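You operate a simulated robot arm through the tools that you are given. There is no shell and no other tool.

You run a simulated robot arm. Do the job below in one go: nothing can be reset, and whatever is moved stays where it is left.

TASK
Swap the blue sieve in the shaker for the red one.
Fine: the blue sieve goes into the gap in the row; lid back on and red knob to LOCK at the end. Where these are worked on the way, their far stop is far enough and under half their travel is too little: red knob.

Only the result counts: the job must be done as asked and must still hold three seconds after the hand-in. Knocking over, shifting, dropping, spilling or breaking anything else fails it. A push-on lid holds only when it is set on centred and level and pressed home; a screw cap is set on level and turned clockwise until tight.

THE ROBOT
A 6-joint arm with a two-finger gripper, fixed in place. Base frame: the origin is on the floor under the middle of its stand, x ahead of it, y to its left, z up; the work surface is at about z = 0.85. Units: m, rad, N and s.
With the tool pointing down near the work surface it reaches from about 0.3 to 0.72 m from the base axis. Its first joint turns from -2.897 to 2.897 rad. Payload 1.57 kg.
The tool frame sits at the grasp point between the pads (the TCP): z along the fingers, y along the line on which they close. The tips reach 0.021 m beyond it. The gripper opens to 0.07 m; its body begins 0.05 m behind the TCP.
Orientation is told as [roll, pitch, yaw] about the base's x, y, z axes, in that order, counted from this pose: with the fingers straight down and closing along the base's y, the tool's x points along the base's -x, its y along +y and its z along -z.

THE INTERFACE
- The arm moves only by the tool send_rows. Its argument "plan" is a list of rows, each an object of numbers (a shift or turn left out is 0, a gripper value left out holds the last): "tx", "ty", "tz": the shift along the tool's x, y, z in units of 100 mm (1.0 is 100 mm); "wx", "wy", "wz": the turn, a rotation vector about the tool's x, y, z in units of 60 degrees (1.0 is 60 degrees); "hand": the finger opening in m, from 0 to 0.07. In form: [{"tx": .., "ty": .., "tz": .., "wx": .., "wy": .., "wz": .., "hand": ..}, ...]. A call has 1 to 20 rows; each row is the pose to reach, as a shift and turn from the pose commanded when the call began, along the tool's axes at that moment. A call with a number of a shift or a turn outside -1 to 1 is refused whole. Rows are played at 5 a second. More than 0.05 m and 0.15 rad between two rows, or a gripper value outside its range, and nothing of the call is played. Where a pose cannot be reached the arm comes as near as it can. A force on the tool above 40 N (or 10 N above the force at the start of the call, whichever is more), or a blocked arm, ends the call early, and 0.2 s more pass. The fingers move at their own pace (about 0.1555 m/s each) and stop on an object; they squeeze with about 27 N. The grip force told is the motor's: it shows also when the fingers shut on nothing. Time passes only in rows, and 0.2 s behind the last, so rows that repeat a pose let the fingers close. The reply holds the time, the measured pose of the TCP, the force on the tool along the base axes, the opening and the grip force, in the units named above and with some noise, with the torque about the TCP (base axes, N m) and any sound that the robot's microphone picked up.
- Cameras (640 x 400 px; columns grow to the right, rows downward): "scene" is fixed at [0.0488, 0.6496, 1.4785]; the picture's right is [-0.60, -0.80, 0.00], its down [-0.51, 0.38, -0.77] and it looks along [0.62, -0.46, -0.64] (base axes); focal length 265 px, centre (320, 200). "wrist" rides on the gripper at [0.079, 0.004, -0.081] in the tool frame; the picture's right is [-0.05, 1.00, 0.00], its down [-0.67, -0.04, -0.75] and it looks along [-0.74, -0.04, 0.67] (tool axes); focal length 256 px, centre (320, 200). There is no depth. A picture from a camera that has moved, and an enlarged one, comes with that camera's place and axes in the base frame and with its lens.
- get_image(camera): a new picture of that camera. The clock stands still meanwhile.
- close_up(camera, box): a new picture of the part [left, top, right, bottom] of that camera's present view, enlarged. The clock stands still meanwhile.
- close_job(): hands the job in; it is judged then, once.

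Places have to be worked out from the pictures, the camera data and where the tool is seen. Open the gripper and draw the arm clear of the work before you hand the job in, unless the task says otherwise.

The tools are called after ">>>" as name(argument=value, ...) on one line, values as JSON. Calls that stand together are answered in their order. send_rows: Moves the arm, as the interface text tells. Its arguments: {"type":"object","properties":{"plan":{"type":"array"}},"required":["plan"]} The other tools are called the same way: get_image (camera) takes a picture; close_up (camera, box) takes an enlarged picture of a part of a camera's view; close_job () hands the job in.

At the start:

```text
t: 0.0
eef_pos: [0.3556, 0.1889, 1.2796]
ee_rot: [-0.001, -0.003, -0.003]
ft_force: [-0.6, 0.6, 0.1]
torque: [-0.03, -0.01, -0.02]
width: 0.07
grasp_force: 0.1
```

scene: 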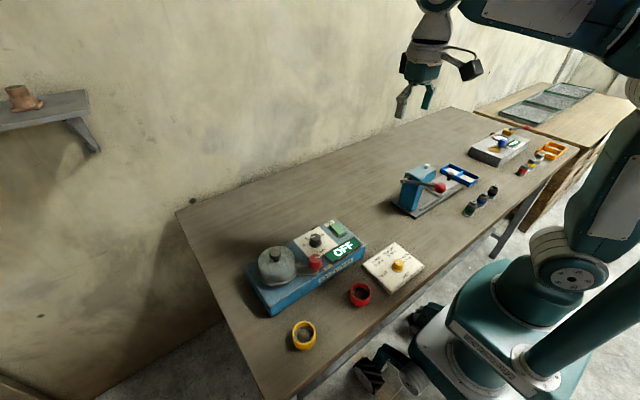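
wrist: 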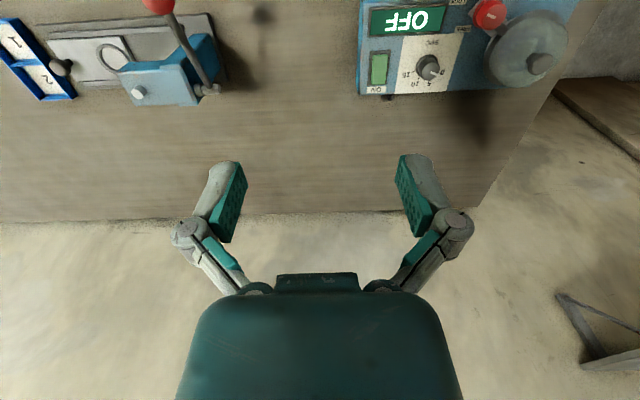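

I'll start by looking closely at the shaker area in both cameras before moving anything.

>>> close_up(camera="scene", box=[230, 200, 440, 360])

>>> close_up(camera="scene", box=[380, 100, 600, 240])

>>> close_up(camera="wrist", box=[340, 0, 600, 130])

```text
2.50 times, centred on (335, 280) of scene
camera zoom: at [0.0488, 0.6496, 1.4785], right [-0.6, -0.8, 0.0], down [-0.51, 0.38, -0.77], along [0.62, -0.46, -0.64], focal length 662 px, centre (282, 0)
```

zoom: 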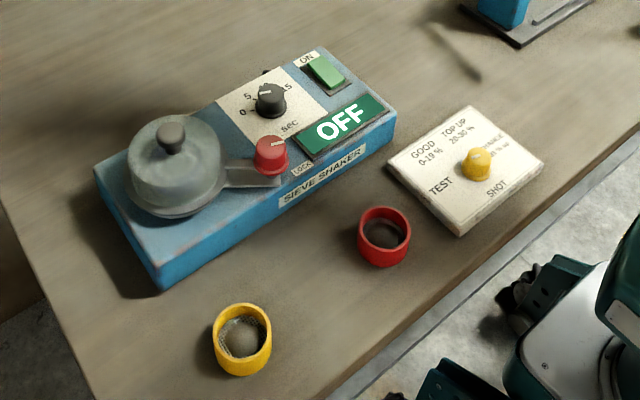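

```text
2.86 times, centred on (490, 170) of scene
camera zoom: at [0.0488, 0.6496, 1.4785], right [-0.6, -0.8, 0.0], down [-0.51, 0.38, -0.77], along [0.62, -0.46, -0.64], focal length 756 px, centre (-166, 286)
```

zoom: 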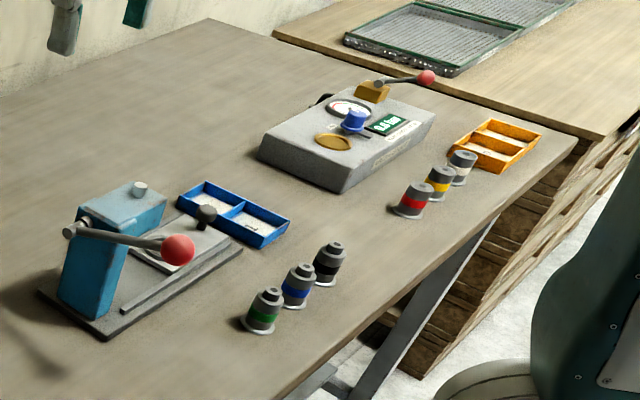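

```text
2.46 times, centred on (470, 65) of wrist
camera zoom: at [0.2764, 0.1925, 1.3587], right [0.05, 1.0, 0.0], down [0.66, -0.04, 0.75], along [0.75, -0.04, -0.67], focal length 630 px, centre (-49, 532)
```

zoom: 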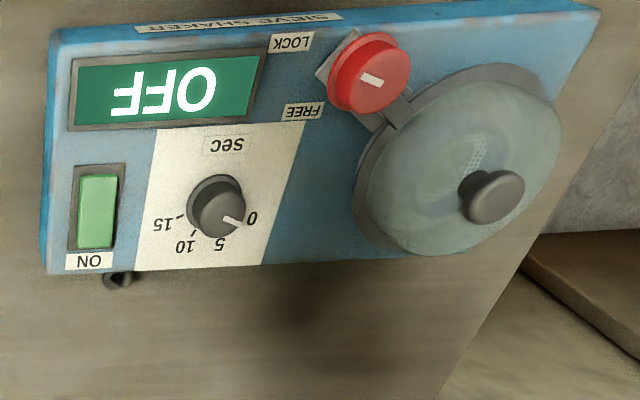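

The shaker is at about x 0.38–0.45, y 0.25–0.55. From triangulation the lid knob is near (0.43, 0.49, 0.98), the red knob near (0.38, 0.415, 0.955), the yellow sieve near (0.28, 0.52) and the red sieve near (0.28, 0.35), which leaves a gap around y = 0.437. I'll move the arm left at height for a better wrist view.

>>> send_rows(plan=[{"ty": 0.35, "tx": 0.1}, {"ty": 0.7, "tx": 0.2}, {"ty": 1.0, "tx": 0.3}])

>>> send_rows(plan=[{"ty": 0.4, "tx": 0.1}, {"ty": 0.8, "tx": 0.2}, {"ty": 1.0, "tx": 0.3}])

>>> get_image(camera="wrist")

>>> get_image(camera="scene")

```text
t: 0.8
eef_pos: [0.3237, 0.2878, 1.2799]
ee_rot: [-0.001, -0.002, -0.003]
ft_force: [0.5, -0.3, 0.1]
torque: [0.03, 0.02, -0.02]
width: 0.0697
grasp_force: 0.0
```

```text
t: 1.6
eef_pos: [0.296, 0.3871, 1.2792]
ee_rot: [-0.001, -0.001, -0.001]
ft_force: [-0.9, -0.4, -0.7]
torque: [0.01, 0.01, 0.0]
width: 0.0697
grasp_force: 0.1
```

```text
taken
camera wrist: at [0.2168, 0.3919, 1.3597], right [0.05, 1.0, 0.0], down [0.66, -0.04, 0.75], along [0.75, -0.04, -0.67], focal length 256 px, centre (320, 200)
```

wrist: 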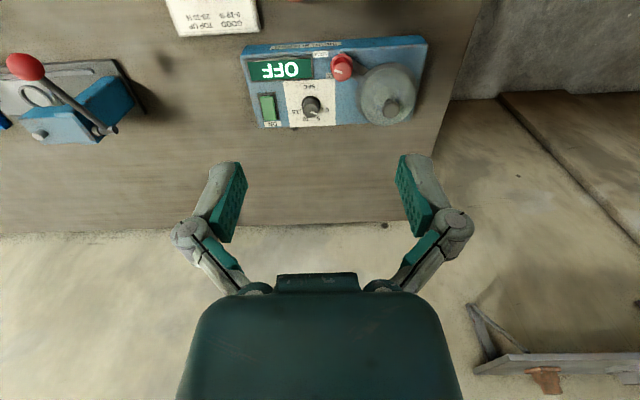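

```text
taken
```

scene: 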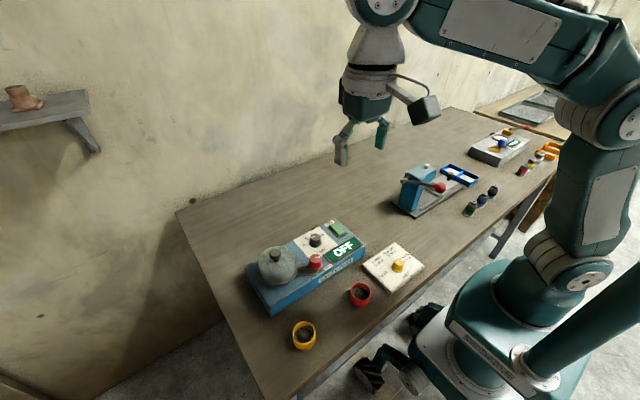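

I'll pitch the wrist so the camera looks more steeply down on the shaker and the row of sieves.

>>> send_rows(plan=[{"wy": 0.12, "ty": 0.1}, {"wy": 0.24, "ty": 0.2}, {"wy": 0.36, "ty": 0.3}, {"wy": 0.48, "ty": 0.4}, {"wy": 0.6, "ty": 0.5}])

>>> get_image(camera="wrist")

```text
t: 2.8
eef_pos: [0.26, 0.4229, 1.2263]
ee_rot: [0.008, 0.624, -0.002]
ft_force: [-0.7, 0.3, 0.3]
torque: [-0.01, -0.04, -0.03]
width: 0.0699
grasp_force: 0.0
out of reach, approached as far as the arm can: row 2, 3, 4, 5
```

```text
taken
camera wrist: at [0.2424, 0.4267, 1.3374], right [0.05, 1.0, -0.02], down [0.98, -0.04, 0.22], along [0.21, -0.03, -0.98], focal length 256 px, centre (320, 200)
```

wrist: 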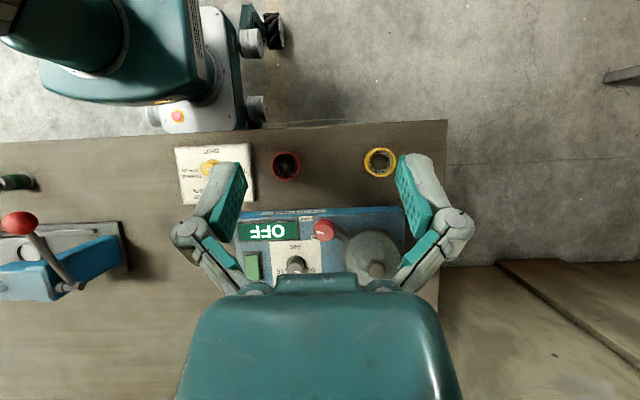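

This view is steep enough to locate things. I'll enlarge the shaker and the row.

>>> close_up(camera="wrist", box=[170, 120, 420, 280])

>>> close_up(camera="wrist", box=[280, 190, 420, 290])

```text
2.50 times, centred on (295, 200) of wrist
camera zoom: at [0.2424, 0.4267, 1.3374], right [0.05, 1.0, -0.02], down [0.98, -0.04, 0.22], along [0.21, -0.03, -0.98], focal length 640 px, centre (382, 200)
```

zoom: 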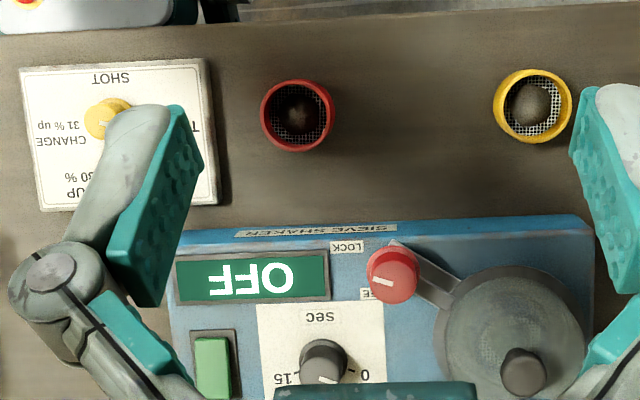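

```text
4.00 times, centred on (350, 240) of wrist
camera zoom: at [0.2424, 0.4267, 1.3374], right [0.05, 1.0, -0.02], down [0.98, -0.04, 0.22], along [0.21, -0.03, -0.98], focal length 1024 px, centre (200, 40)
```

zoom: 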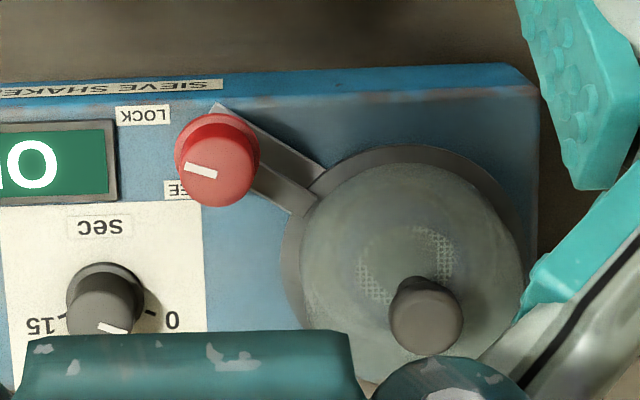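

The map is now clear:
- The red knob at about (0.379, 0.418) points at LOCK. FREE is about 90° counter-clockwise seen from above.
- The lid centre is at about (0.431, 0.496).
- The sieve row lies at x ≈ 0.277, with red at y ≈ 0.356 and yellow at y ≈ 0.522. The gap between them is at y ≈ 0.439.

I'll bring the tool back to vertical next.

>>> send_rows(plan=[{"wy": -0.12}, {"wy": -0.24}, {"wy": -0.36}, {"wy": -0.48}, {"wy": -0.6}, {"wy": -0.6}])

```text
t: 4.2
eef_pos: [0.2602, 0.4223, 1.2264]
ee_rot: [-0.001, -0.004, -0.001]
ft_force: [0.5, 0.1, 0.2]
torque: [0.01, -0.03, 0.04]
width: 0.0698
grasp_force: 0.0
```

The tool is vertical again at (0.260, 0.422, 1.226). I'll descend to about z = 1.03 in front of the shaker, clear of everything, for a close look at the knob and lid heights.

>>> send_rows(plan=[{"tx": -0.1, "tz": 0.4}, {"tx": -0.25, "tz": 0.8}, {"tx": -0.4, "tz": 1.0}])

>>> send_rows(plan=[{"tz": 0.4}, {"tz": 0.8}, {"tz": 0.95}])

>>> get_image(camera="wrist")

```text
t: 5.0
eef_pos: [0.3009, 0.4219, 1.1263]
ee_rot: [0.0, -0.002, 0.001]
ft_force: [0.2, 0.1, 0.5]
torque: [0.01, 0.02, -0.01]
width: 0.0698
grasp_force: 0.0
```

```text
t: 5.8
eef_pos: [0.3019, 0.4221, 1.0301]
ee_rot: [0.001, -0.003, 0.001]
ft_force: [0.3, -0.1, -0.6]
torque: [0.03, 0.01, 0.04]
width: 0.0702
grasp_force: 0.1
```

```text
taken
camera wrist: at [0.222, 0.427, 1.1101], right [0.05, 1.0, 0.0], down [0.66, -0.04, 0.75], along [0.75, -0.04, -0.67], focal length 256 px, centre (320, 200)
```

wrist: 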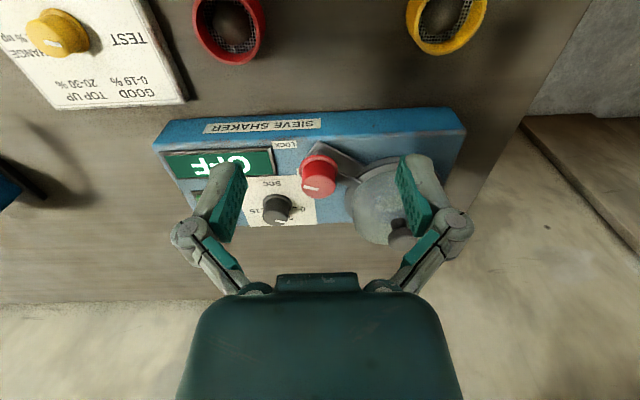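

>>> close_up(camera="wrist", box=[230, 110, 430, 235])

>>> close_up(camera="scene", box=[240, 220, 380, 310])

```text
3.20 times, centred on (330, 172) of wrist
camera zoom: at [0.222, 0.427, 1.1101], right [0.05, 1.0, 0.0], down [0.66, -0.04, 0.75], along [0.75, -0.04, -0.67], focal length 819 px, centre (288, 288)
```

zoom: 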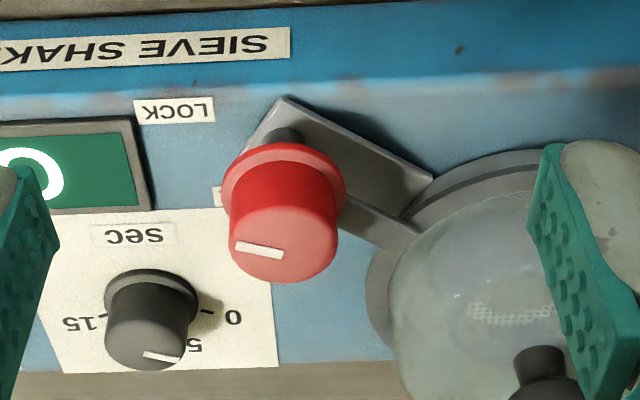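

```text
4.44 times, centred on (310, 265) of scene
camera zoom: at [0.0488, 0.6496, 1.4785], right [-0.6, -0.8, 0.0], down [-0.51, 0.38, -0.77], along [0.62, -0.46, -0.64], focal length 1176 px, centre (364, -89)
```

zoom: 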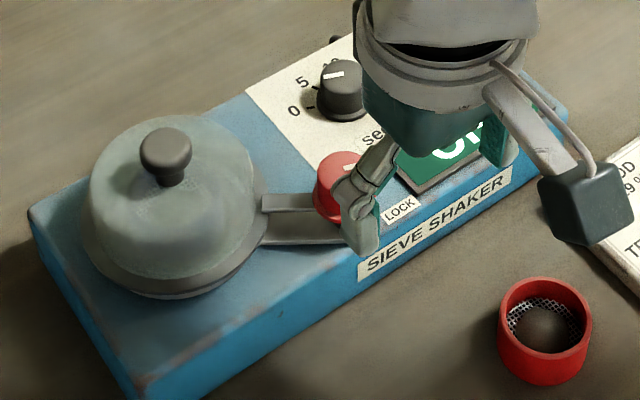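

The knob top is at about (0.377, 0.418, 0.960) with its skirt near z = 0.935. The latch bar below it points at the lid flange. I'll narrow the fingers to 0.052 m and move over the knob at safe height.

>>> send_rows(plan=[{"tx": -0.3, "ty": -0.02, "hand": 0.052}, {"tx": -0.6, "ty": -0.04, "hand": 0.052}, {"tx": -0.75, "ty": -0.04, "tz": 0.2, "hand": 0.052}])

>>> get_image(camera="wrist")

>>> close_up(camera="scene", box=[240, 220, 380, 310])

```text
t: 6.6
eef_pos: [0.3774, 0.4203, 1.012]
ee_rot: [-0.002, -0.001, -0.001]
ft_force: [-0.2, -0.1, 0.0]
torque: [0.03, 0.0, -0.04]
width: 0.0522
grasp_force: 0.1
```

```text
taken
camera wrist: at [0.2972, 0.4236, 1.0905], right [0.05, 1.0, 0.0], down [0.66, -0.04, 0.75], along [0.75, -0.04, -0.67], focal length 256 px, centre (320, 200)
```

wrist: 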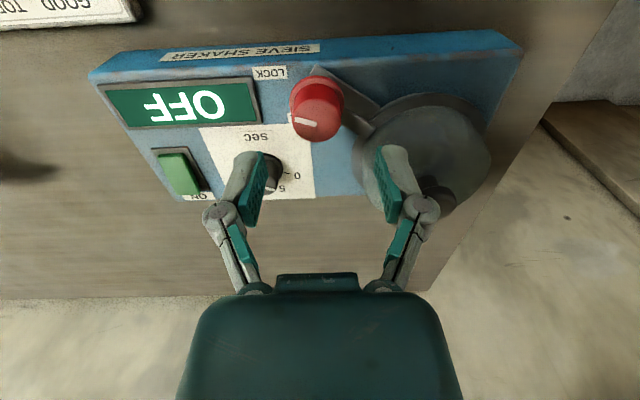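

```text
4.44 times, centred on (310, 265) of scene
camera zoom: at [0.0488, 0.6496, 1.4785], right [-0.6, -0.8, 0.0], down [-0.51, 0.38, -0.77], along [0.62, -0.46, -0.64], focal length 1176 px, centre (364, -89)
```

zoom: 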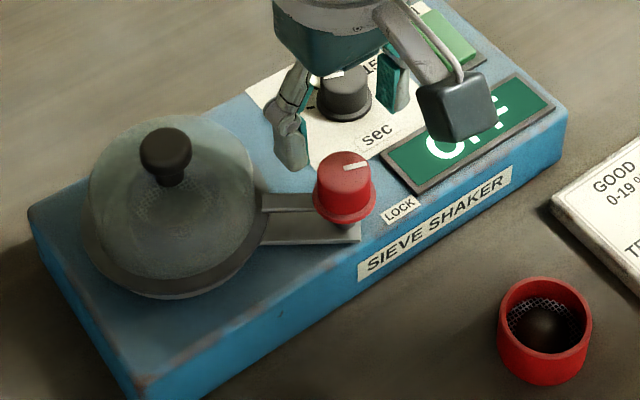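

Both cameras put the knob axis at about (0.379, 0.418) with its top near z = 0.958. I'll descend with the fingers straddling it to z ≈ 0.955 and check before closing.

>>> send_rows(plan=[{"tx": -0.015, "ty": -0.02, "tz": 0.2, "hand": 0.052}, {"tx": -0.015, "ty": -0.02, "tz": 0.4, "hand": 0.052}, {"tx": -0.015, "ty": -0.02, "tz": 0.57, "hand": 0.052}])

>>> get_image(camera="wrist")

>>> close_up(camera="scene", box=[240, 220, 380, 310])

```text
t: 7.4
eef_pos: [0.378, 0.4163, 0.9533]
ee_rot: [-0.001, -0.003, 0.0]
ft_force: [0.1, 0.3, -0.6]
torque: [0.01, 0.05, -0.02]
width: 0.0521
grasp_force: 0.0
```

```text
taken
camera wrist: at [0.2986, 0.4212, 1.0332], right [0.05, 1.0, 0.0], down [0.66, -0.04, 0.75], along [0.75, -0.04, -0.67], focal length 256 px, centre (320, 200)
```

wrist: 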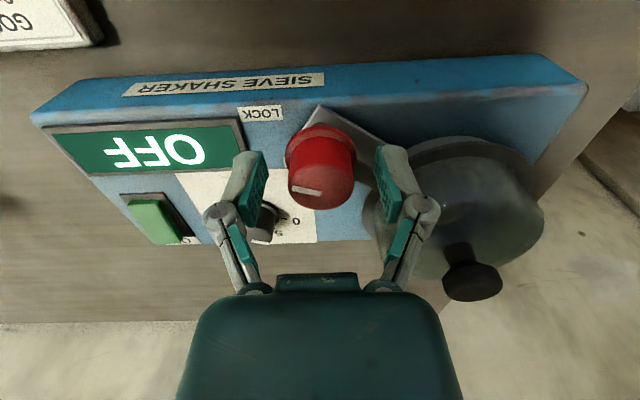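

```text
4.44 times, centred on (310, 265) of scene
camera zoom: at [0.0488, 0.6496, 1.4785], right [-0.6, -0.8, 0.0], down [-0.51, 0.38, -0.77], along [0.62, -0.46, -0.64], focal length 1176 px, centre (364, -89)
```

zoom: 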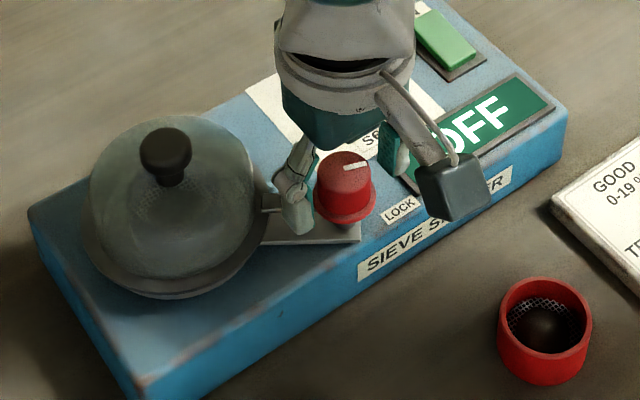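

The knob sits between the fingers. I'll enlarge the view to check its fore-aft centring before closing.

>>> close_up(camera="wrist", box=[240, 90, 400, 230])

```text
2.86 times, centred on (320, 160) of wrist
camera zoom: at [0.2986, 0.4212, 1.0332], right [0.05, 1.0, 0.0], down [0.66, -0.04, 0.75], along [0.75, -0.04, -0.67], focal length 731 px, centre (320, 314)
```

zoom: 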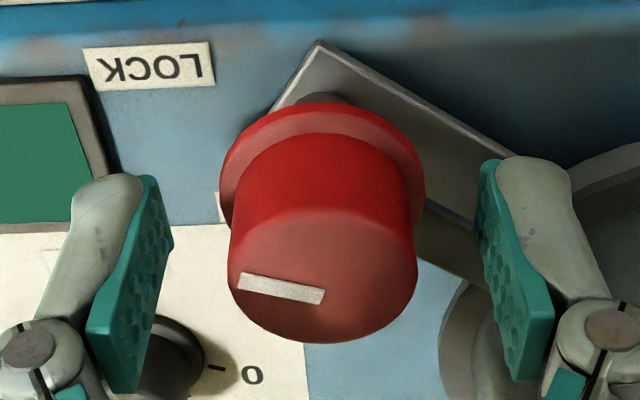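

The knob is centred within about 2 mm. I'll lower 4 mm and close on it.

>>> send_rows(plan=[{"tz": 0.04, "hand": 0.052}, {"tz": 0.04, "hand": 0.0}, {"tz": 0.04, "hand": 0.0}, {"tz": 0.04, "hand": 0.0}])

```text
t: 8.4
eef_pos: [0.3802, 0.417, 0.9511]
ee_rot: [0.004, -0.005, -0.001]
ft_force: [3.0, -0.4, 33.9]
torque: [0.04, 0.42, -0.03]
width: 0.0333
grasp_force: 32.2
```

The fingers hold the knob (width 0.033), but 34 N of upward force shows I'm pressing on the skirt. I'll raise a few mm to relieve it.

>>> send_rows(plan=[{"tz": -0.02, "hand": 0.0}, {"tz": -0.025, "hand": 0.0}])

```text
t: 9.0
eef_pos: [0.3782, 0.4167, 0.9524]
ee_rot: [-0.001, -0.003, -0.001]
ft_force: [10.8, -0.2, 26.3]
torque: [0.09, -0.64, -0.01]
width: 0.0333
grasp_force: 31.8
```

There is still about 26 N of downward load, so I'll reopen slightly, rise about 5 mm and grip again.

>>> send_rows(plan=[{"hand": 0.05}, {"tz": -0.04, "hand": 0.05}, {"tz": -0.04, "hand": 0.05}, {"tz": -0.04, "hand": 0.0}, {"tz": -0.04, "hand": 0.0}, {"tz": -0.04, "hand": 0.0}])

>>> close_up(camera="wrist", box=[240, 90, 400, 230])

```text
t: 10.4
eef_pos: [0.3764, 0.4176, 0.9565]
ee_rot: [0.001, -0.003, 0.0]
ft_force: [-0.2, -0.1, 10.3]
torque: [-0.01, 0.49, 0.03]
width: 0.0299
grasp_force: 32.2
```

```text
2.86 times, centred on (320, 160) of wrist
camera zoom: at [0.2985, 0.4213, 1.0359], right [0.05, 1.0, 0.0], down [0.66, -0.04, 0.75], along [0.75, -0.04, -0.67], focal length 731 px, centre (320, 314)
```

zoom: 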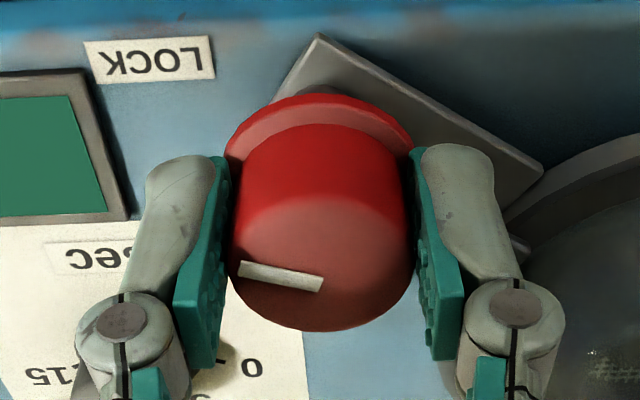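

It now holds the knob cleanly at 0.030 m width. I'll turn counter-clockwise (tool wz negative), starting with about 50°.

>>> send_rows(plan=[{"tz": -0.01, "wz": -0.12, "hand": 0.0}, {"tz": -0.01, "wz": -0.24, "hand": 0.0}, {"tz": -0.01, "wz": -0.36, "hand": 0.0}, {"tz": -0.01, "wz": -0.48, "hand": 0.0}, {"tz": -0.01, "wz": -0.6, "hand": 0.0}, {"tz": -0.01, "wz": -0.72, "hand": 0.0}, {"tz": -0.01, "wz": -0.84, "hand": 0.0}])

>>> get_image(camera="wrist")

>>> close_up(camera="scene", box=[240, 220, 380, 310])

```text
t: 12.0
eef_pos: [0.3789, 0.4155, 0.9559]
ee_rot: [-0.002, 0.001, 0.879]
ft_force: [16.1, -2.2, -13.5]
torque: [0.08, -0.3, -0.02]
width: 0.03
grasp_force: 31.9
```

```text
taken
camera wrist: at [0.3249, 0.3579, 1.0361], right [-0.74, 0.68, 0.0], down [0.45, 0.49, 0.74], along [0.51, 0.55, -0.67], focal length 256 px, centre (320, 200)
```

wrist: 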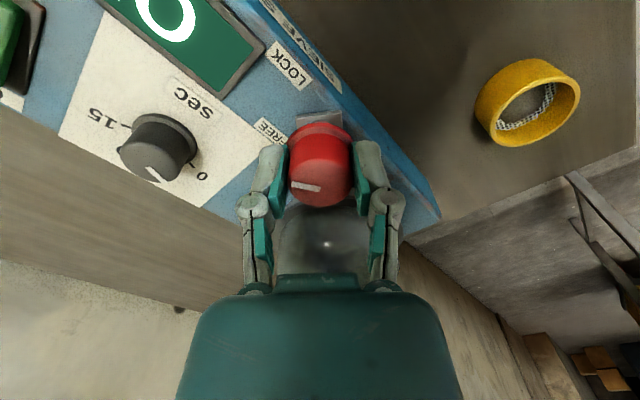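

```text
4.44 times, centred on (310, 265) of scene
camera zoom: at [0.0488, 0.6496, 1.4785], right [-0.6, -0.8, 0.0], down [-0.51, 0.38, -0.77], along [0.62, -0.46, -0.64], focal length 1176 px, centre (364, -89)
```

zoom: 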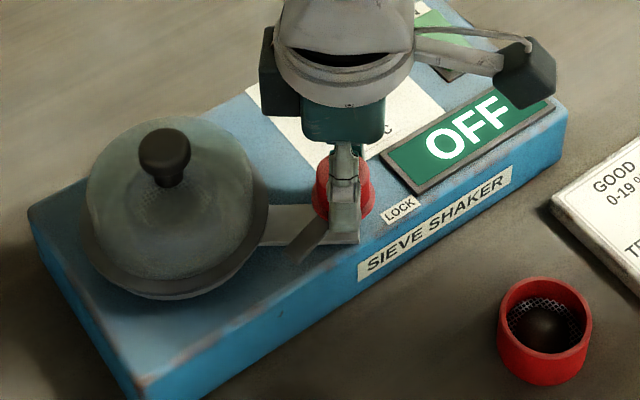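

The pointer has followed the fingers about 50° toward FREE, and the latch arm is swinging away from the lid. I'll continue turning another 40°.

>>> send_rows(plan=[{"wz": -0.12, "hand": 0.0}, {"wz": -0.24, "hand": 0.0}, {"wz": -0.36, "hand": 0.0}, {"wz": -0.48, "hand": 0.0}, {"wz": -0.6, "hand": 0.0}, {"wz": -0.68, "hand": 0.0}])

>>> get_image(camera="wrist")

>>> close_up(camera="scene", box=[240, 220, 380, 310])

```text
t: 13.4
eef_pos: [0.382, 0.4143, 0.9564]
ee_rot: [-0.009, -0.001, 1.58]
ft_force: [27.0, -0.1, -18.6]
torque: [0.08, -0.42, -0.11]
width: 0.0294
grasp_force: 32.6
stopped in row 6: the force on the tool passed its limit at 45 N (the readings are from after the stop); the commanded pose is now the measured one
```

```text
taken
camera wrist: at [0.376, 0.3354, 1.0363], right [-1.0, 0.04, -0.01], down [0.02, 0.67, 0.75], along [0.04, 0.74, -0.67], focal length 256 px, centre (320, 200)
```

wrist: 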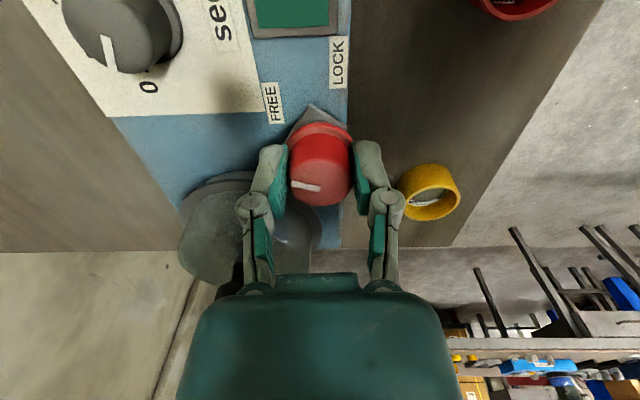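

```text
4.44 times, centred on (310, 265) of scene
camera zoom: at [0.0488, 0.6496, 1.4785], right [-0.6, -0.8, 0.0], down [-0.51, 0.38, -0.77], along [0.62, -0.46, -0.64], focal length 1176 px, centre (364, -89)
```

zoom: 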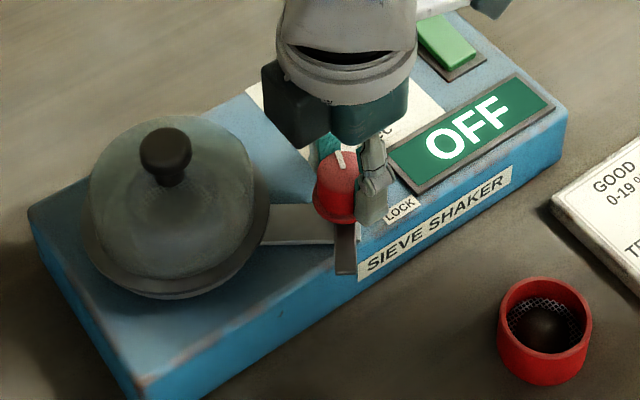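

The knob has turned about 90°, and the latch arm now points away from the lid. The stop came from side force, because the knob centre is slightly further in +x than I was holding. I'll relieve that and nudge a little further to find the stop.

>>> send_rows(plan=[{"ty": -0.015, "tz": 0.01, "hand": 0.0}, {"ty": -0.02, "tz": 0.01, "hand": 0.0}])

>>> send_rows(plan=[{"wz": -0.06, "hand": 0.0}, {"wz": -0.12, "hand": 0.0}, {"wz": -0.18, "hand": 0.0}, {"wz": -0.24, "hand": 0.0}])

>>> get_image(camera="wrist")

>>> close_up(camera="scene", box=[240, 220, 380, 310])

```text
t: 14.0
eef_pos: [0.38, 0.4151, 0.9581]
ee_rot: [-0.005, 0.0, 1.584]
ft_force: [22.6, -1.1, -14.9]
torque: [-0.73, -0.37, -0.09]
width: 0.0295
grasp_force: 31.4
```

```text
t: 15.0
eef_pos: [0.3814, 0.4159, 0.9574]
ee_rot: [-0.009, -0.003, 1.833]
ft_force: [29.1, -5.6, -1.9]
torque: [0.02, -0.52, -0.51]
width: 0.0295
grasp_force: 31.9
```

```text
taken
camera wrist: at [0.3972, 0.337, 1.0374], right [-0.98, -0.21, -0.01], down [-0.15, 0.65, 0.75], along [-0.15, 0.73, -0.67], focal length 256 px, centre (320, 200)
```

wrist: 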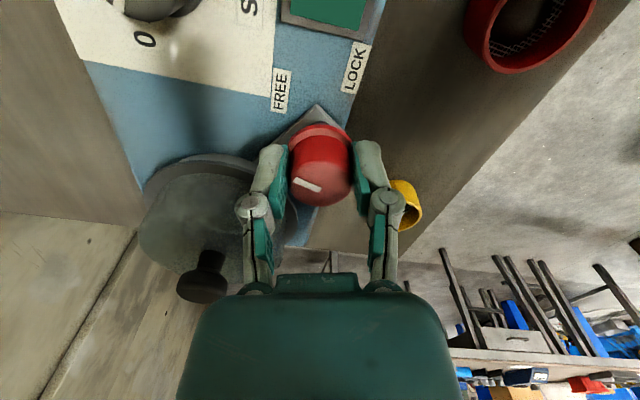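

```text
4.44 times, centred on (310, 265) of scene
camera zoom: at [0.0488, 0.6496, 1.4785], right [-0.6, -0.8, 0.0], down [-0.51, 0.38, -0.77], along [0.62, -0.46, -0.64], focal length 1176 px, centre (364, -89)
```

zoom: 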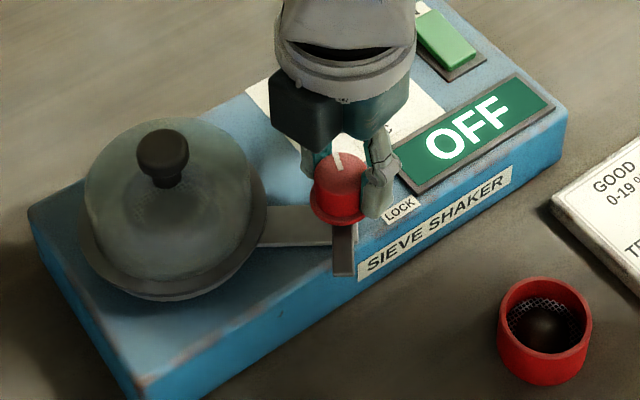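

At this yaw the pointer has slipped relative to the fingers and torque is up, so the knob is at its FREE stop. The lid looks slightly different in the scene picture, so I'll check it closely.

>>> close_up(camera="scene", box=[245, 235, 325, 295])

>>> get_image(camera="scene")

```text
6.67 times, centred on (285, 265) of scene
camera zoom: at [0.0488, 0.6496, 1.4785], right [-0.6, -0.8, 0.0], down [-0.51, 0.38, -0.77], along [0.62, -0.46, -0.64], focal length 1764 px, centre (553, -233)
```

zoom: 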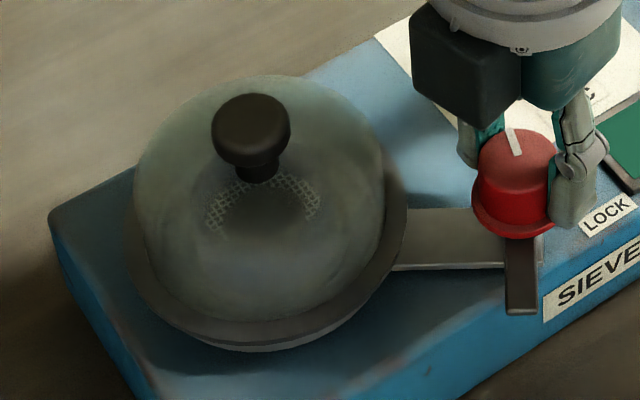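

```text
taken
```

scene: 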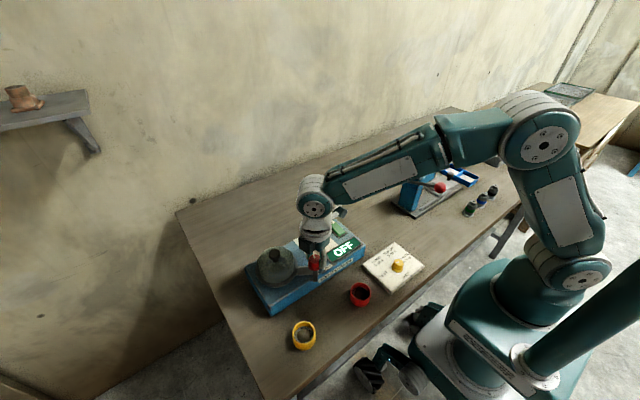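

The lid is only very slightly shifted and seems loose now, which fits being unlatched. I'll release the knob and rise straight up, clear of the lid knob.

>>> send_rows(plan=[{"hand": 0.05}, {"hand": 0.05}, {"tz": -0.3, "hand": 0.05}, {"tz": -0.65, "hand": 0.05}, {"tz": -1.0, "hand": 0.05}])

>>> send_rows(plan=[{"wz": 0.13}, {"wz": 0.26}, {"wz": 0.39}, {"wz": 0.52}, {"wz": 0.65}, {"wz": 0.78}, {"wz": 0.9}])

>>> get_image(camera="wrist")

>>> close_up(camera="scene", box=[240, 220, 380, 310])

```text
t: 16.2
eef_pos: [0.3782, 0.414, 1.0573]
ee_rot: [-0.005, -0.001, 1.835]
ft_force: [1.1, 0.1, -0.3]
torque: [0.01, 0.03, -0.02]
width: 0.05
grasp_force: 0.1
```

```text
t: 17.8
eef_pos: [0.3788, 0.4151, 1.0572]
ee_rot: [-0.003, -0.007, 0.89]
ft_force: [-0.5, -0.3, -0.3]
torque: [0.0, -0.01, -0.03]
width: 0.0499
grasp_force: 0.0
```

```text
taken
camera wrist: at [0.325, 0.3561, 1.1363], right [-0.74, 0.67, 0.0], down [0.44, 0.49, 0.75], along [0.5, 0.55, -0.66], focal length 256 px, centre (320, 200)
```

wrist: 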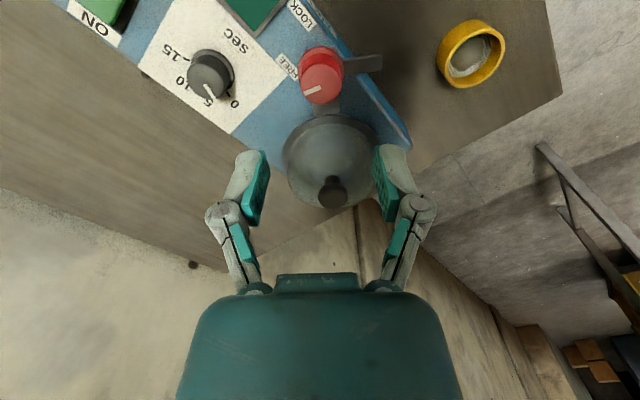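

```text
4.44 times, centred on (310, 265) of scene
camera zoom: at [0.0488, 0.6496, 1.4785], right [-0.6, -0.8, 0.0], down [-0.51, 0.38, -0.77], along [0.62, -0.46, -0.64], focal length 1176 px, centre (364, -89)
```

zoom: 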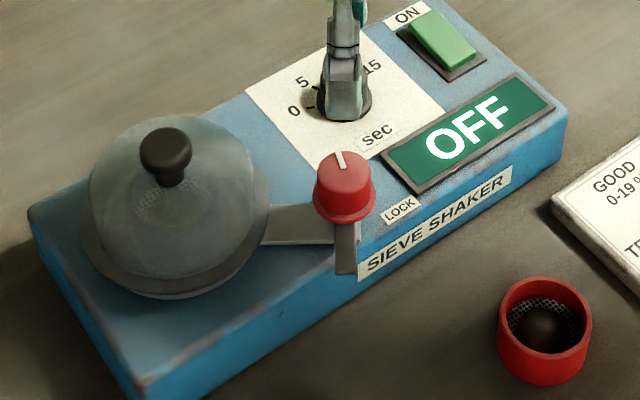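

The knob pointer now reads FREE and the lid sits where it was. I'll enlarge the lid to get its knob position precisely.

>>> close_up(camera="wrist", box=[260, 90, 410, 220])

>>> close_up(camera="scene", box=[245, 235, 325, 295])

```text
3.08 times, centred on (335, 155) of wrist
camera zoom: at [0.325, 0.3561, 1.1363], right [-0.74, 0.67, 0.0], down [0.44, 0.49, 0.75], along [0.5, 0.55, -0.66], focal length 788 px, centre (274, 338)
```

zoom: 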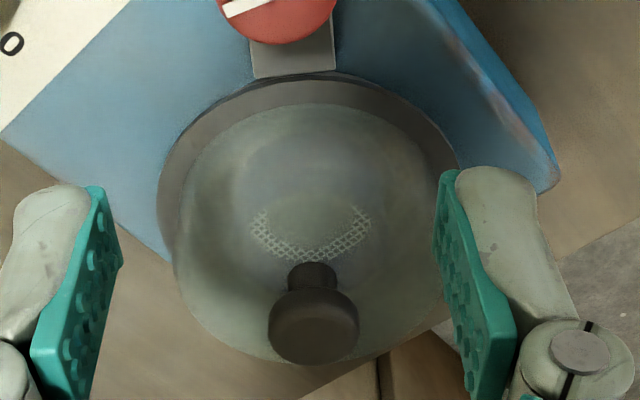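

```text
6.67 times, centred on (285, 265) of scene
camera zoom: at [0.0488, 0.6496, 1.4785], right [-0.6, -0.8, 0.0], down [-0.51, 0.38, -0.77], along [0.62, -0.46, -0.64], focal length 1764 px, centre (553, -233)
```

zoom: 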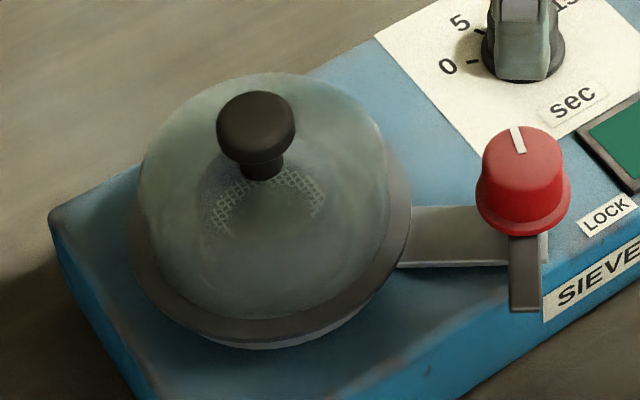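

The lid knob's head is centred at about (0.4345, 0.494) with its top at z ≈ 0.98, and the dome top is near 0.954. I'll square the yaw to 0 and then move above the lid.

>>> send_rows(plan=[{"wz": 0.13}, {"wz": 0.26}, {"wz": 0.39}, {"wz": 0.52}, {"wz": 0.65}, {"wz": 0.78}, {"wz": 0.85}])

>>> send_rows(plan=[{"tx": -0.2, "ty": 0.25, "hand": 0.05}, {"tx": -0.4, "ty": 0.5, "hand": 0.05}, {"tx": -0.55, "ty": 0.79, "hand": 0.05}, {"tx": -0.55, "ty": 0.79, "hand": 0.05}])

>>> get_image(camera="wrist")

>>> close_up(camera="scene", box=[240, 210, 380, 310])

```text
t: 19.4
eef_pos: [0.3788, 0.4151, 1.057]
ee_rot: [0.002, -0.005, 0.0]
ft_force: [0.2, 0.3, 0.0]
torque: [0.03, 0.02, 0.04]
width: 0.0501
grasp_force: 0.0
```

```text
t: 20.4
eef_pos: [0.4344, 0.4943, 1.0574]
ee_rot: [0.0, -0.005, 0.001]
ft_force: [-1.0, -0.2, 0.5]
torque: [0.0, -0.01, 0.0]
width: 0.05
grasp_force: 0.0
```

```text
taken
camera wrist: at [0.354, 0.4982, 1.1372], right [0.05, 1.0, 0.0], down [0.66, -0.04, 0.75], along [0.75, -0.04, -0.66], focal length 256 px, centre (320, 200)
```

wrist: 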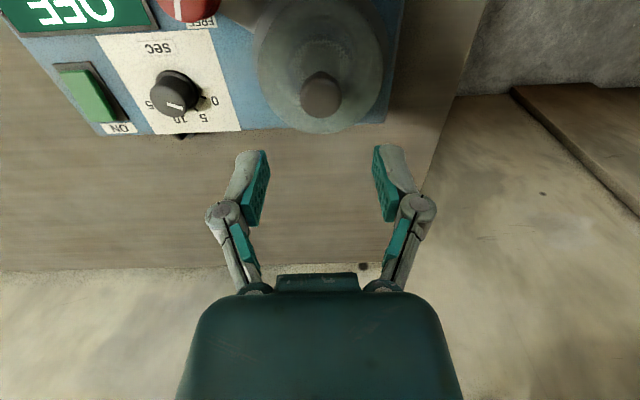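

```text
4.00 times, centred on (310, 260) of scene
camera zoom: at [0.0488, 0.6496, 1.4785], right [-0.6, -0.8, 0.0], down [-0.51, 0.38, -0.77], along [0.62, -0.46, -0.64], focal length 1058 px, centre (360, -40)
```

zoom: 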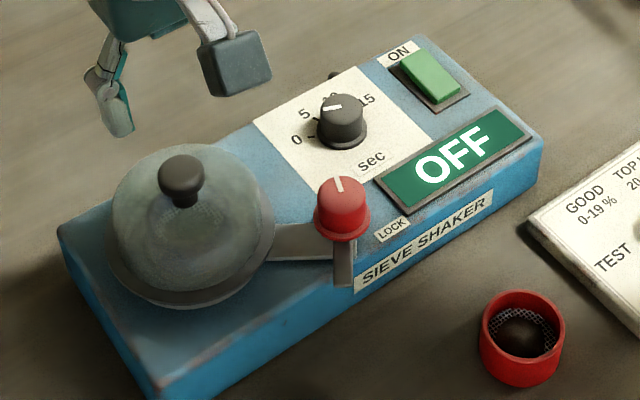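

The head is in line with the TCP at about (0.433, 0.495). I'll descend to z ≈ 1.0 and re-check.

>>> send_rows(plan=[{"tz": 0.3, "hand": 0.05}, {"tz": 0.58, "hand": 0.05}, {"tz": 0.58, "hand": 0.05}])

>>> get_image(camera="wrist")

```text
t: 21.2
eef_pos: [0.4344, 0.4946, 0.9985]
ee_rot: [0.002, -0.004, 0.001]
ft_force: [0.6, -0.7, -0.2]
torque: [-0.01, -0.03, -0.03]
width: 0.0499
grasp_force: 0.0
```

```text
taken
camera wrist: at [0.3543, 0.4984, 1.0778], right [0.05, 1.0, 0.0], down [0.66, -0.04, 0.75], along [0.75, -0.04, -0.66], focal length 256 px, centre (320, 200)
```

wrist: 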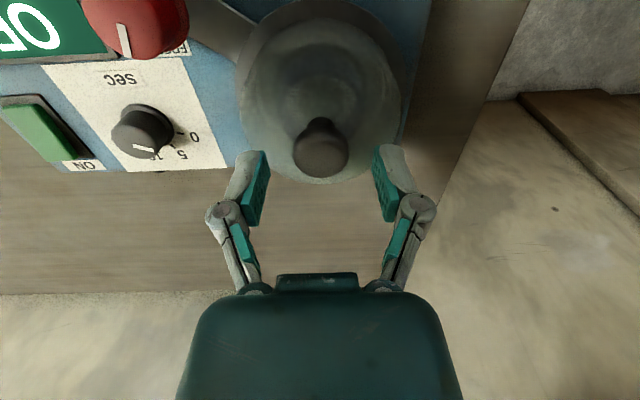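

The head is centred between the fingers. I'll lower to z ≈ 0.980 with tips about 5 mm above the dome, then close on the head.

>>> send_rows(plan=[{"tz": 0.1, "tx": 0.01, "hand": 0.05}, {"tz": 0.18, "tx": 0.01, "hand": 0.05}, {"tz": 0.18, "tx": 0.01, "hand": 0.05}])

>>> close_up(camera="wrist", box=[230, 80, 410, 230])

>>> close_up(camera="scene", box=[245, 215, 325, 295])

```text
t: 22.0
eef_pos: [0.4331, 0.494, 0.9819]
ee_rot: [0.002, -0.006, 0.004]
ft_force: [-0.4, 0.5, -1.0]
torque: [0.0, -0.04, 0.01]
width: 0.05
grasp_force: 0.1
```

```text
2.67 times, centred on (320, 155) of wrist
camera zoom: at [0.3539, 0.4981, 1.0609], right [0.05, 1.0, 0.0], down [0.66, -0.04, 0.75], along [0.75, -0.04, -0.66], focal length 683 px, centre (320, 320)
```

zoom: 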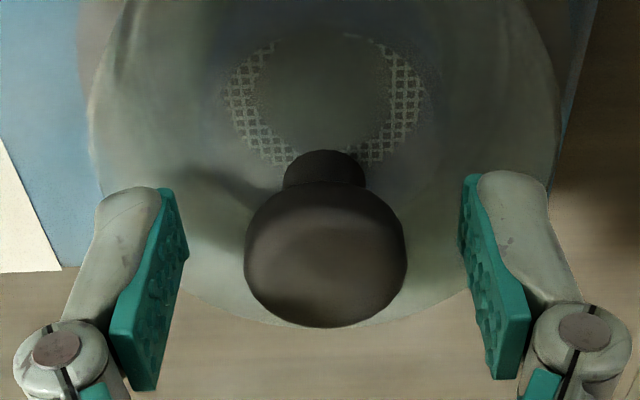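

```text
5.00 times, centred on (285, 255) of scene
camera zoom: at [0.0488, 0.6496, 1.4785], right [-0.6, -0.8, 0.0], down [-0.51, 0.38, -0.77], along [0.62, -0.46, -0.64], focal length 1323 px, centre (495, -75)
```

zoom: 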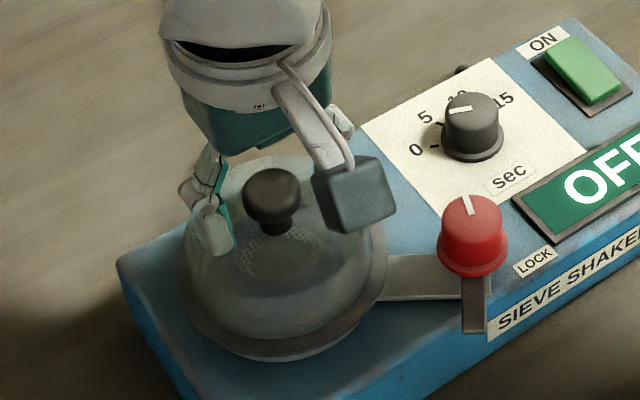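

The head lies right at the TCP, within the pads. I'll close on it.

>>> send_rows(plan=[{"tz": 0.02, "hand": 0.05}, {"tz": 0.02, "hand": 0.0}, {"tz": 0.02, "hand": 0.0}, {"tz": 0.02, "hand": 0.0}])

```text
t: 23.0
eef_pos: [0.4343, 0.4954, 0.9806]
ee_rot: [0.004, -0.007, 0.002]
ft_force: [0.0, 1.7, 11.6]
torque: [0.01, -0.03, 0.04]
width: 0.0261
grasp_force: 27.1
```

The lid knob is gripped (width 0.026). I'll lift slowly and straight up.

>>> send_rows(plan=[{"tz": -0.04, "hand": 0.0}, {"tz": -0.08, "hand": 0.0}, {"tz": -0.14, "hand": 0.0}, {"tz": -0.2, "hand": 0.0}, {"tz": -0.3, "hand": 0.0}])

>>> get_image(camera="wrist")

>>> close_up(camera="scene", box=[240, 210, 380, 310])

```text
t: 24.2
eef_pos: [0.433, 0.4935, 1.0104]
ee_rot: [0.002, -0.004, 0.002]
ft_force: [-0.3, -0.9, -1.3]
torque: [0.01, 0.0, 0.0]
width: 0.0261
grasp_force: 27.0
heard: snap
```

```text
taken
camera wrist: at [0.3532, 0.498, 1.0895], right [0.05, 1.0, 0.0], down [0.66, -0.04, 0.75], along [0.75, -0.04, -0.66], focal length 256 px, centre (320, 200)
```

wrist: 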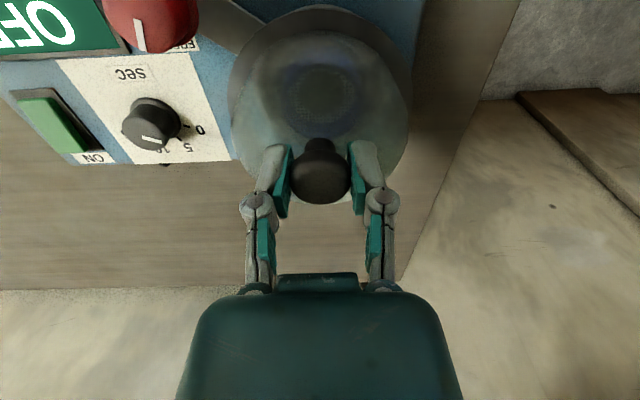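

```text
4.00 times, centred on (310, 260) of scene
camera zoom: at [0.0488, 0.6496, 1.4785], right [-0.6, -0.8, 0.0], down [-0.51, 0.38, -0.77], along [0.62, -0.46, -0.64], focal length 1058 px, centre (360, -40)
```

zoom: 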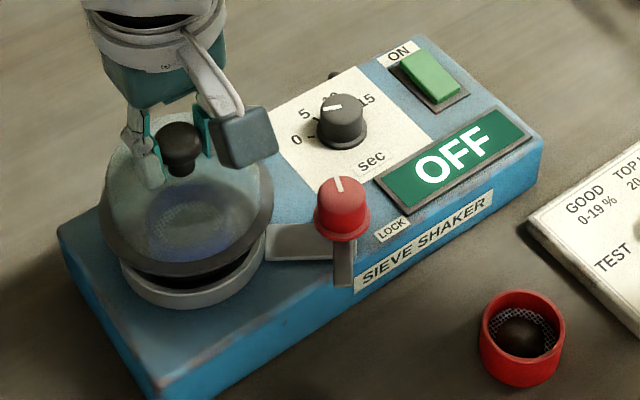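

The lid snapped off cleanly. I'll lift it to z ≈ 1.08 and carry it right to the free table area around (0.45, 0.14), between the shaker and the press.

>>> send_rows(plan=[{"tz": -0.35, "hand": 0.0}, {"tz": -0.7, "hand": 0.0}])

>>> send_rows(plan=[{"ty": -0.3, "hand": 0.0}, {"ty": -0.65, "hand": 0.0}, {"ty": -1.0, "hand": 0.0}])

>>> send_rows(plan=[{"ty": -0.35, "hand": 0.0}, {"ty": -0.7, "hand": 0.0}, {"ty": -1.0, "hand": 0.0}])

>>> get_image(camera="wrist")

>>> get_image(camera="scene")

```text
t: 24.8
eef_pos: [0.4313, 0.4935, 1.0811]
ee_rot: [0.001, -0.005, 0.003]
ft_force: [0.6, -0.2, -0.7]
torque: [0.01, 0.03, -0.01]
width: 0.026
grasp_force: 26.7
```

```text
t: 25.6
eef_pos: [0.4329, 0.3939, 1.0812]
ee_rot: [0.001, -0.006, 0.002]
ft_force: [-0.1, -0.3, -1.9]
torque: [-0.03, 0.0, 0.01]
width: 0.0259
grasp_force: 26.8
```

```text
t: 26.4
eef_pos: [0.4328, 0.2939, 1.0813]
ee_rot: [0.002, -0.005, 0.003]
ft_force: [-0.6, -0.2, -0.4]
torque: [0.03, -0.02, 0.03]
width: 0.0261
grasp_force: 26.9
```

```text
taken
camera wrist: at [0.3526, 0.2973, 1.1603], right [0.05, 1.0, 0.0], down [0.66, -0.04, 0.75], along [0.75, -0.04, -0.66], focal length 256 px, centre (320, 200)
```

wrist: 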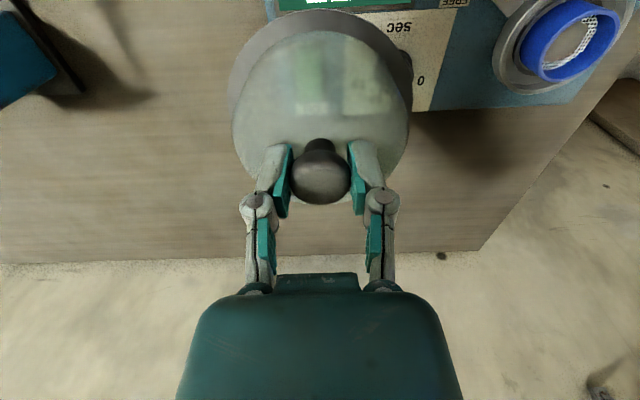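

```text
taken
```

scene: 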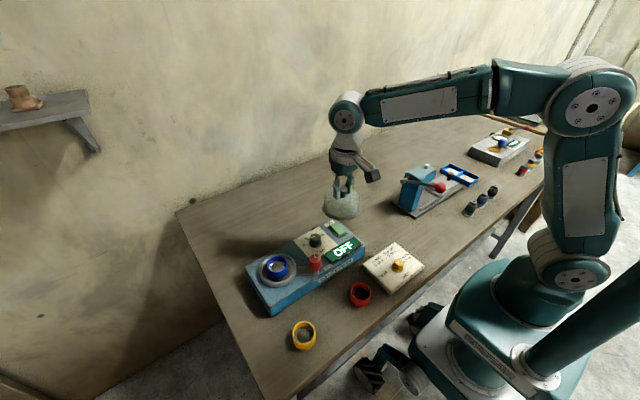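

The blue sieve is exposed in its ring. I'll carry the lid on to y ≈ 0.14 and look at the landing area.

>>> send_rows(plan=[{"ty": -0.35, "tx": -0.05, "hand": 0.0}, {"ty": -0.7, "tx": -0.1, "hand": 0.0}, {"ty": -1.0, "tx": -0.15, "hand": 0.0}])

>>> send_rows(plan=[{"ty": -0.3, "hand": 0.0}, {"ty": -0.52, "hand": 0.0}, {"ty": -0.52, "hand": 0.0}])

>>> get_image(camera="wrist")

>>> close_up(camera="scene", box=[320, 120, 480, 260])

```text
t: 27.2
eef_pos: [0.4482, 0.1923, 1.0808]
ee_rot: [0.002, -0.006, 0.002]
ft_force: [-0.2, -0.5, -1.3]
torque: [-0.01, 0.0, -0.01]
width: 0.0264
grasp_force: 26.9
```

```text
t: 28.0
eef_pos: [0.4481, 0.1407, 1.0782]
ee_rot: [0.003, -0.006, 0.002]
ft_force: [-0.5, -0.2, -0.6]
torque: [-0.01, 0.0, -0.01]
width: 0.0258
grasp_force: 27.2
```

```text
taken
camera wrist: at [0.3681, 0.145, 1.158], right [0.05, 1.0, 0.0], down [0.66, -0.04, 0.75], along [0.75, -0.04, -0.66], focal length 256 px, centre (320, 200)
```

wrist: 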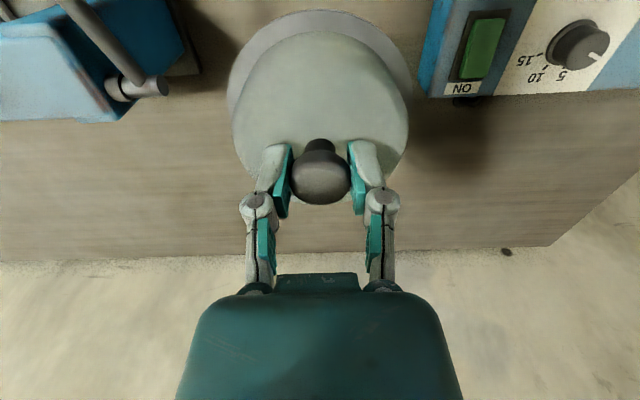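

```text
2.86 times, centred on (400, 190) of scene
camera zoom: at [0.0488, 0.6496, 1.4785], right [-0.6, -0.8, 0.0], down [-0.51, 0.38, -0.77], along [0.62, -0.46, -0.64], focal length 756 px, centre (91, 229)
```

zoom: 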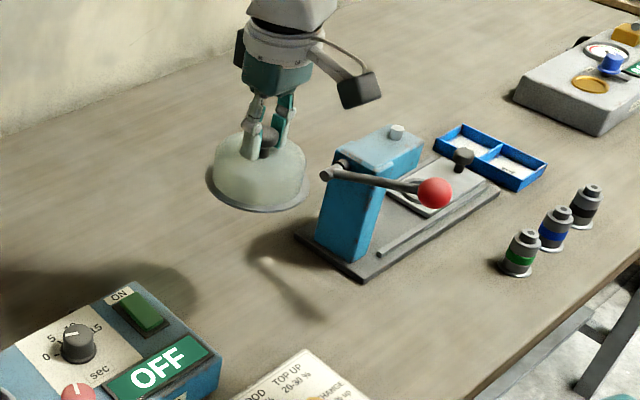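

The lid is over clear table, with about 5 cm of margin to the press and more to the shaker. I'll lower it in stages, watching the force for table contact.

>>> send_rows(plan=[{"tz": 0.35, "hand": 0.0}, {"tz": 0.7, "hand": 0.0}, {"tz": 1.0, "hand": 0.0}])

>>> send_rows(plan=[{"tz": 0.2, "hand": 0.0}, {"tz": 0.4, "hand": 0.0}, {"tz": 0.5, "hand": 0.0}])

>>> close_up(camera="scene", box=[320, 140, 440, 240])

```text
t: 28.8
eef_pos: [0.4506, 0.1421, 0.9794]
ee_rot: [0.004, -0.005, 0.002]
ft_force: [0.0, -0.4, -0.5]
torque: [0.0, -0.01, -0.02]
width: 0.0263
grasp_force: 27.1
```

```text
t: 29.6
eef_pos: [0.4497, 0.1407, 0.9298]
ee_rot: [0.001, -0.005, 0.002]
ft_force: [0.4, 0.1, -1.8]
torque: [0.02, 0.01, -0.01]
width: 0.0263
grasp_force: 27.5
```

```text
4.00 times, centred on (380, 190) of scene
camera zoom: at [0.0488, 0.6496, 1.4785], right [-0.6, -0.8, 0.0], down [-0.51, 0.38, -0.77], along [0.62, -0.46, -0.64], focal length 1058 px, centre (80, 240)
```

zoom: 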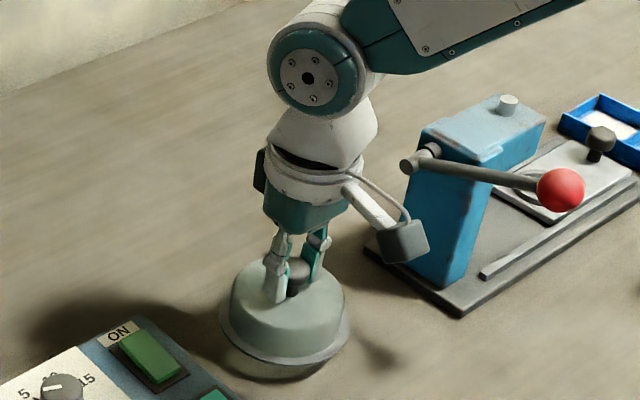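

The lid is a centimetre or two above the table. I'll creep down in 4 mm steps.

>>> send_rows(plan=[{"tz": 0.04, "hand": 0.0}, {"tz": 0.08, "hand": 0.0}, {"tz": 0.12, "hand": 0.0}])

```text
t: 30.4
eef_pos: [0.4489, 0.142, 0.9176]
ee_rot: [0.001, -0.004, 0.003]
ft_force: [0.3, 0.3, -1.9]
torque: [0.02, 0.01, -0.04]
width: 0.0262
grasp_force: 26.6
```

Still no contact, so I'll continue in 3 mm steps.

>>> send_rows(plan=[{"tz": 0.03, "hand": 0.0}, {"tz": 0.06, "hand": 0.0}, {"tz": 0.09, "hand": 0.0}])

```text
t: 31.2
eef_pos: [0.4503, 0.1416, 0.9088]
ee_rot: [0.0, -0.005, 0.001]
ft_force: [0.3, -0.3, -1.1]
torque: [0.03, 0.0, 0.0]
width: 0.0261
grasp_force: 27.0
```

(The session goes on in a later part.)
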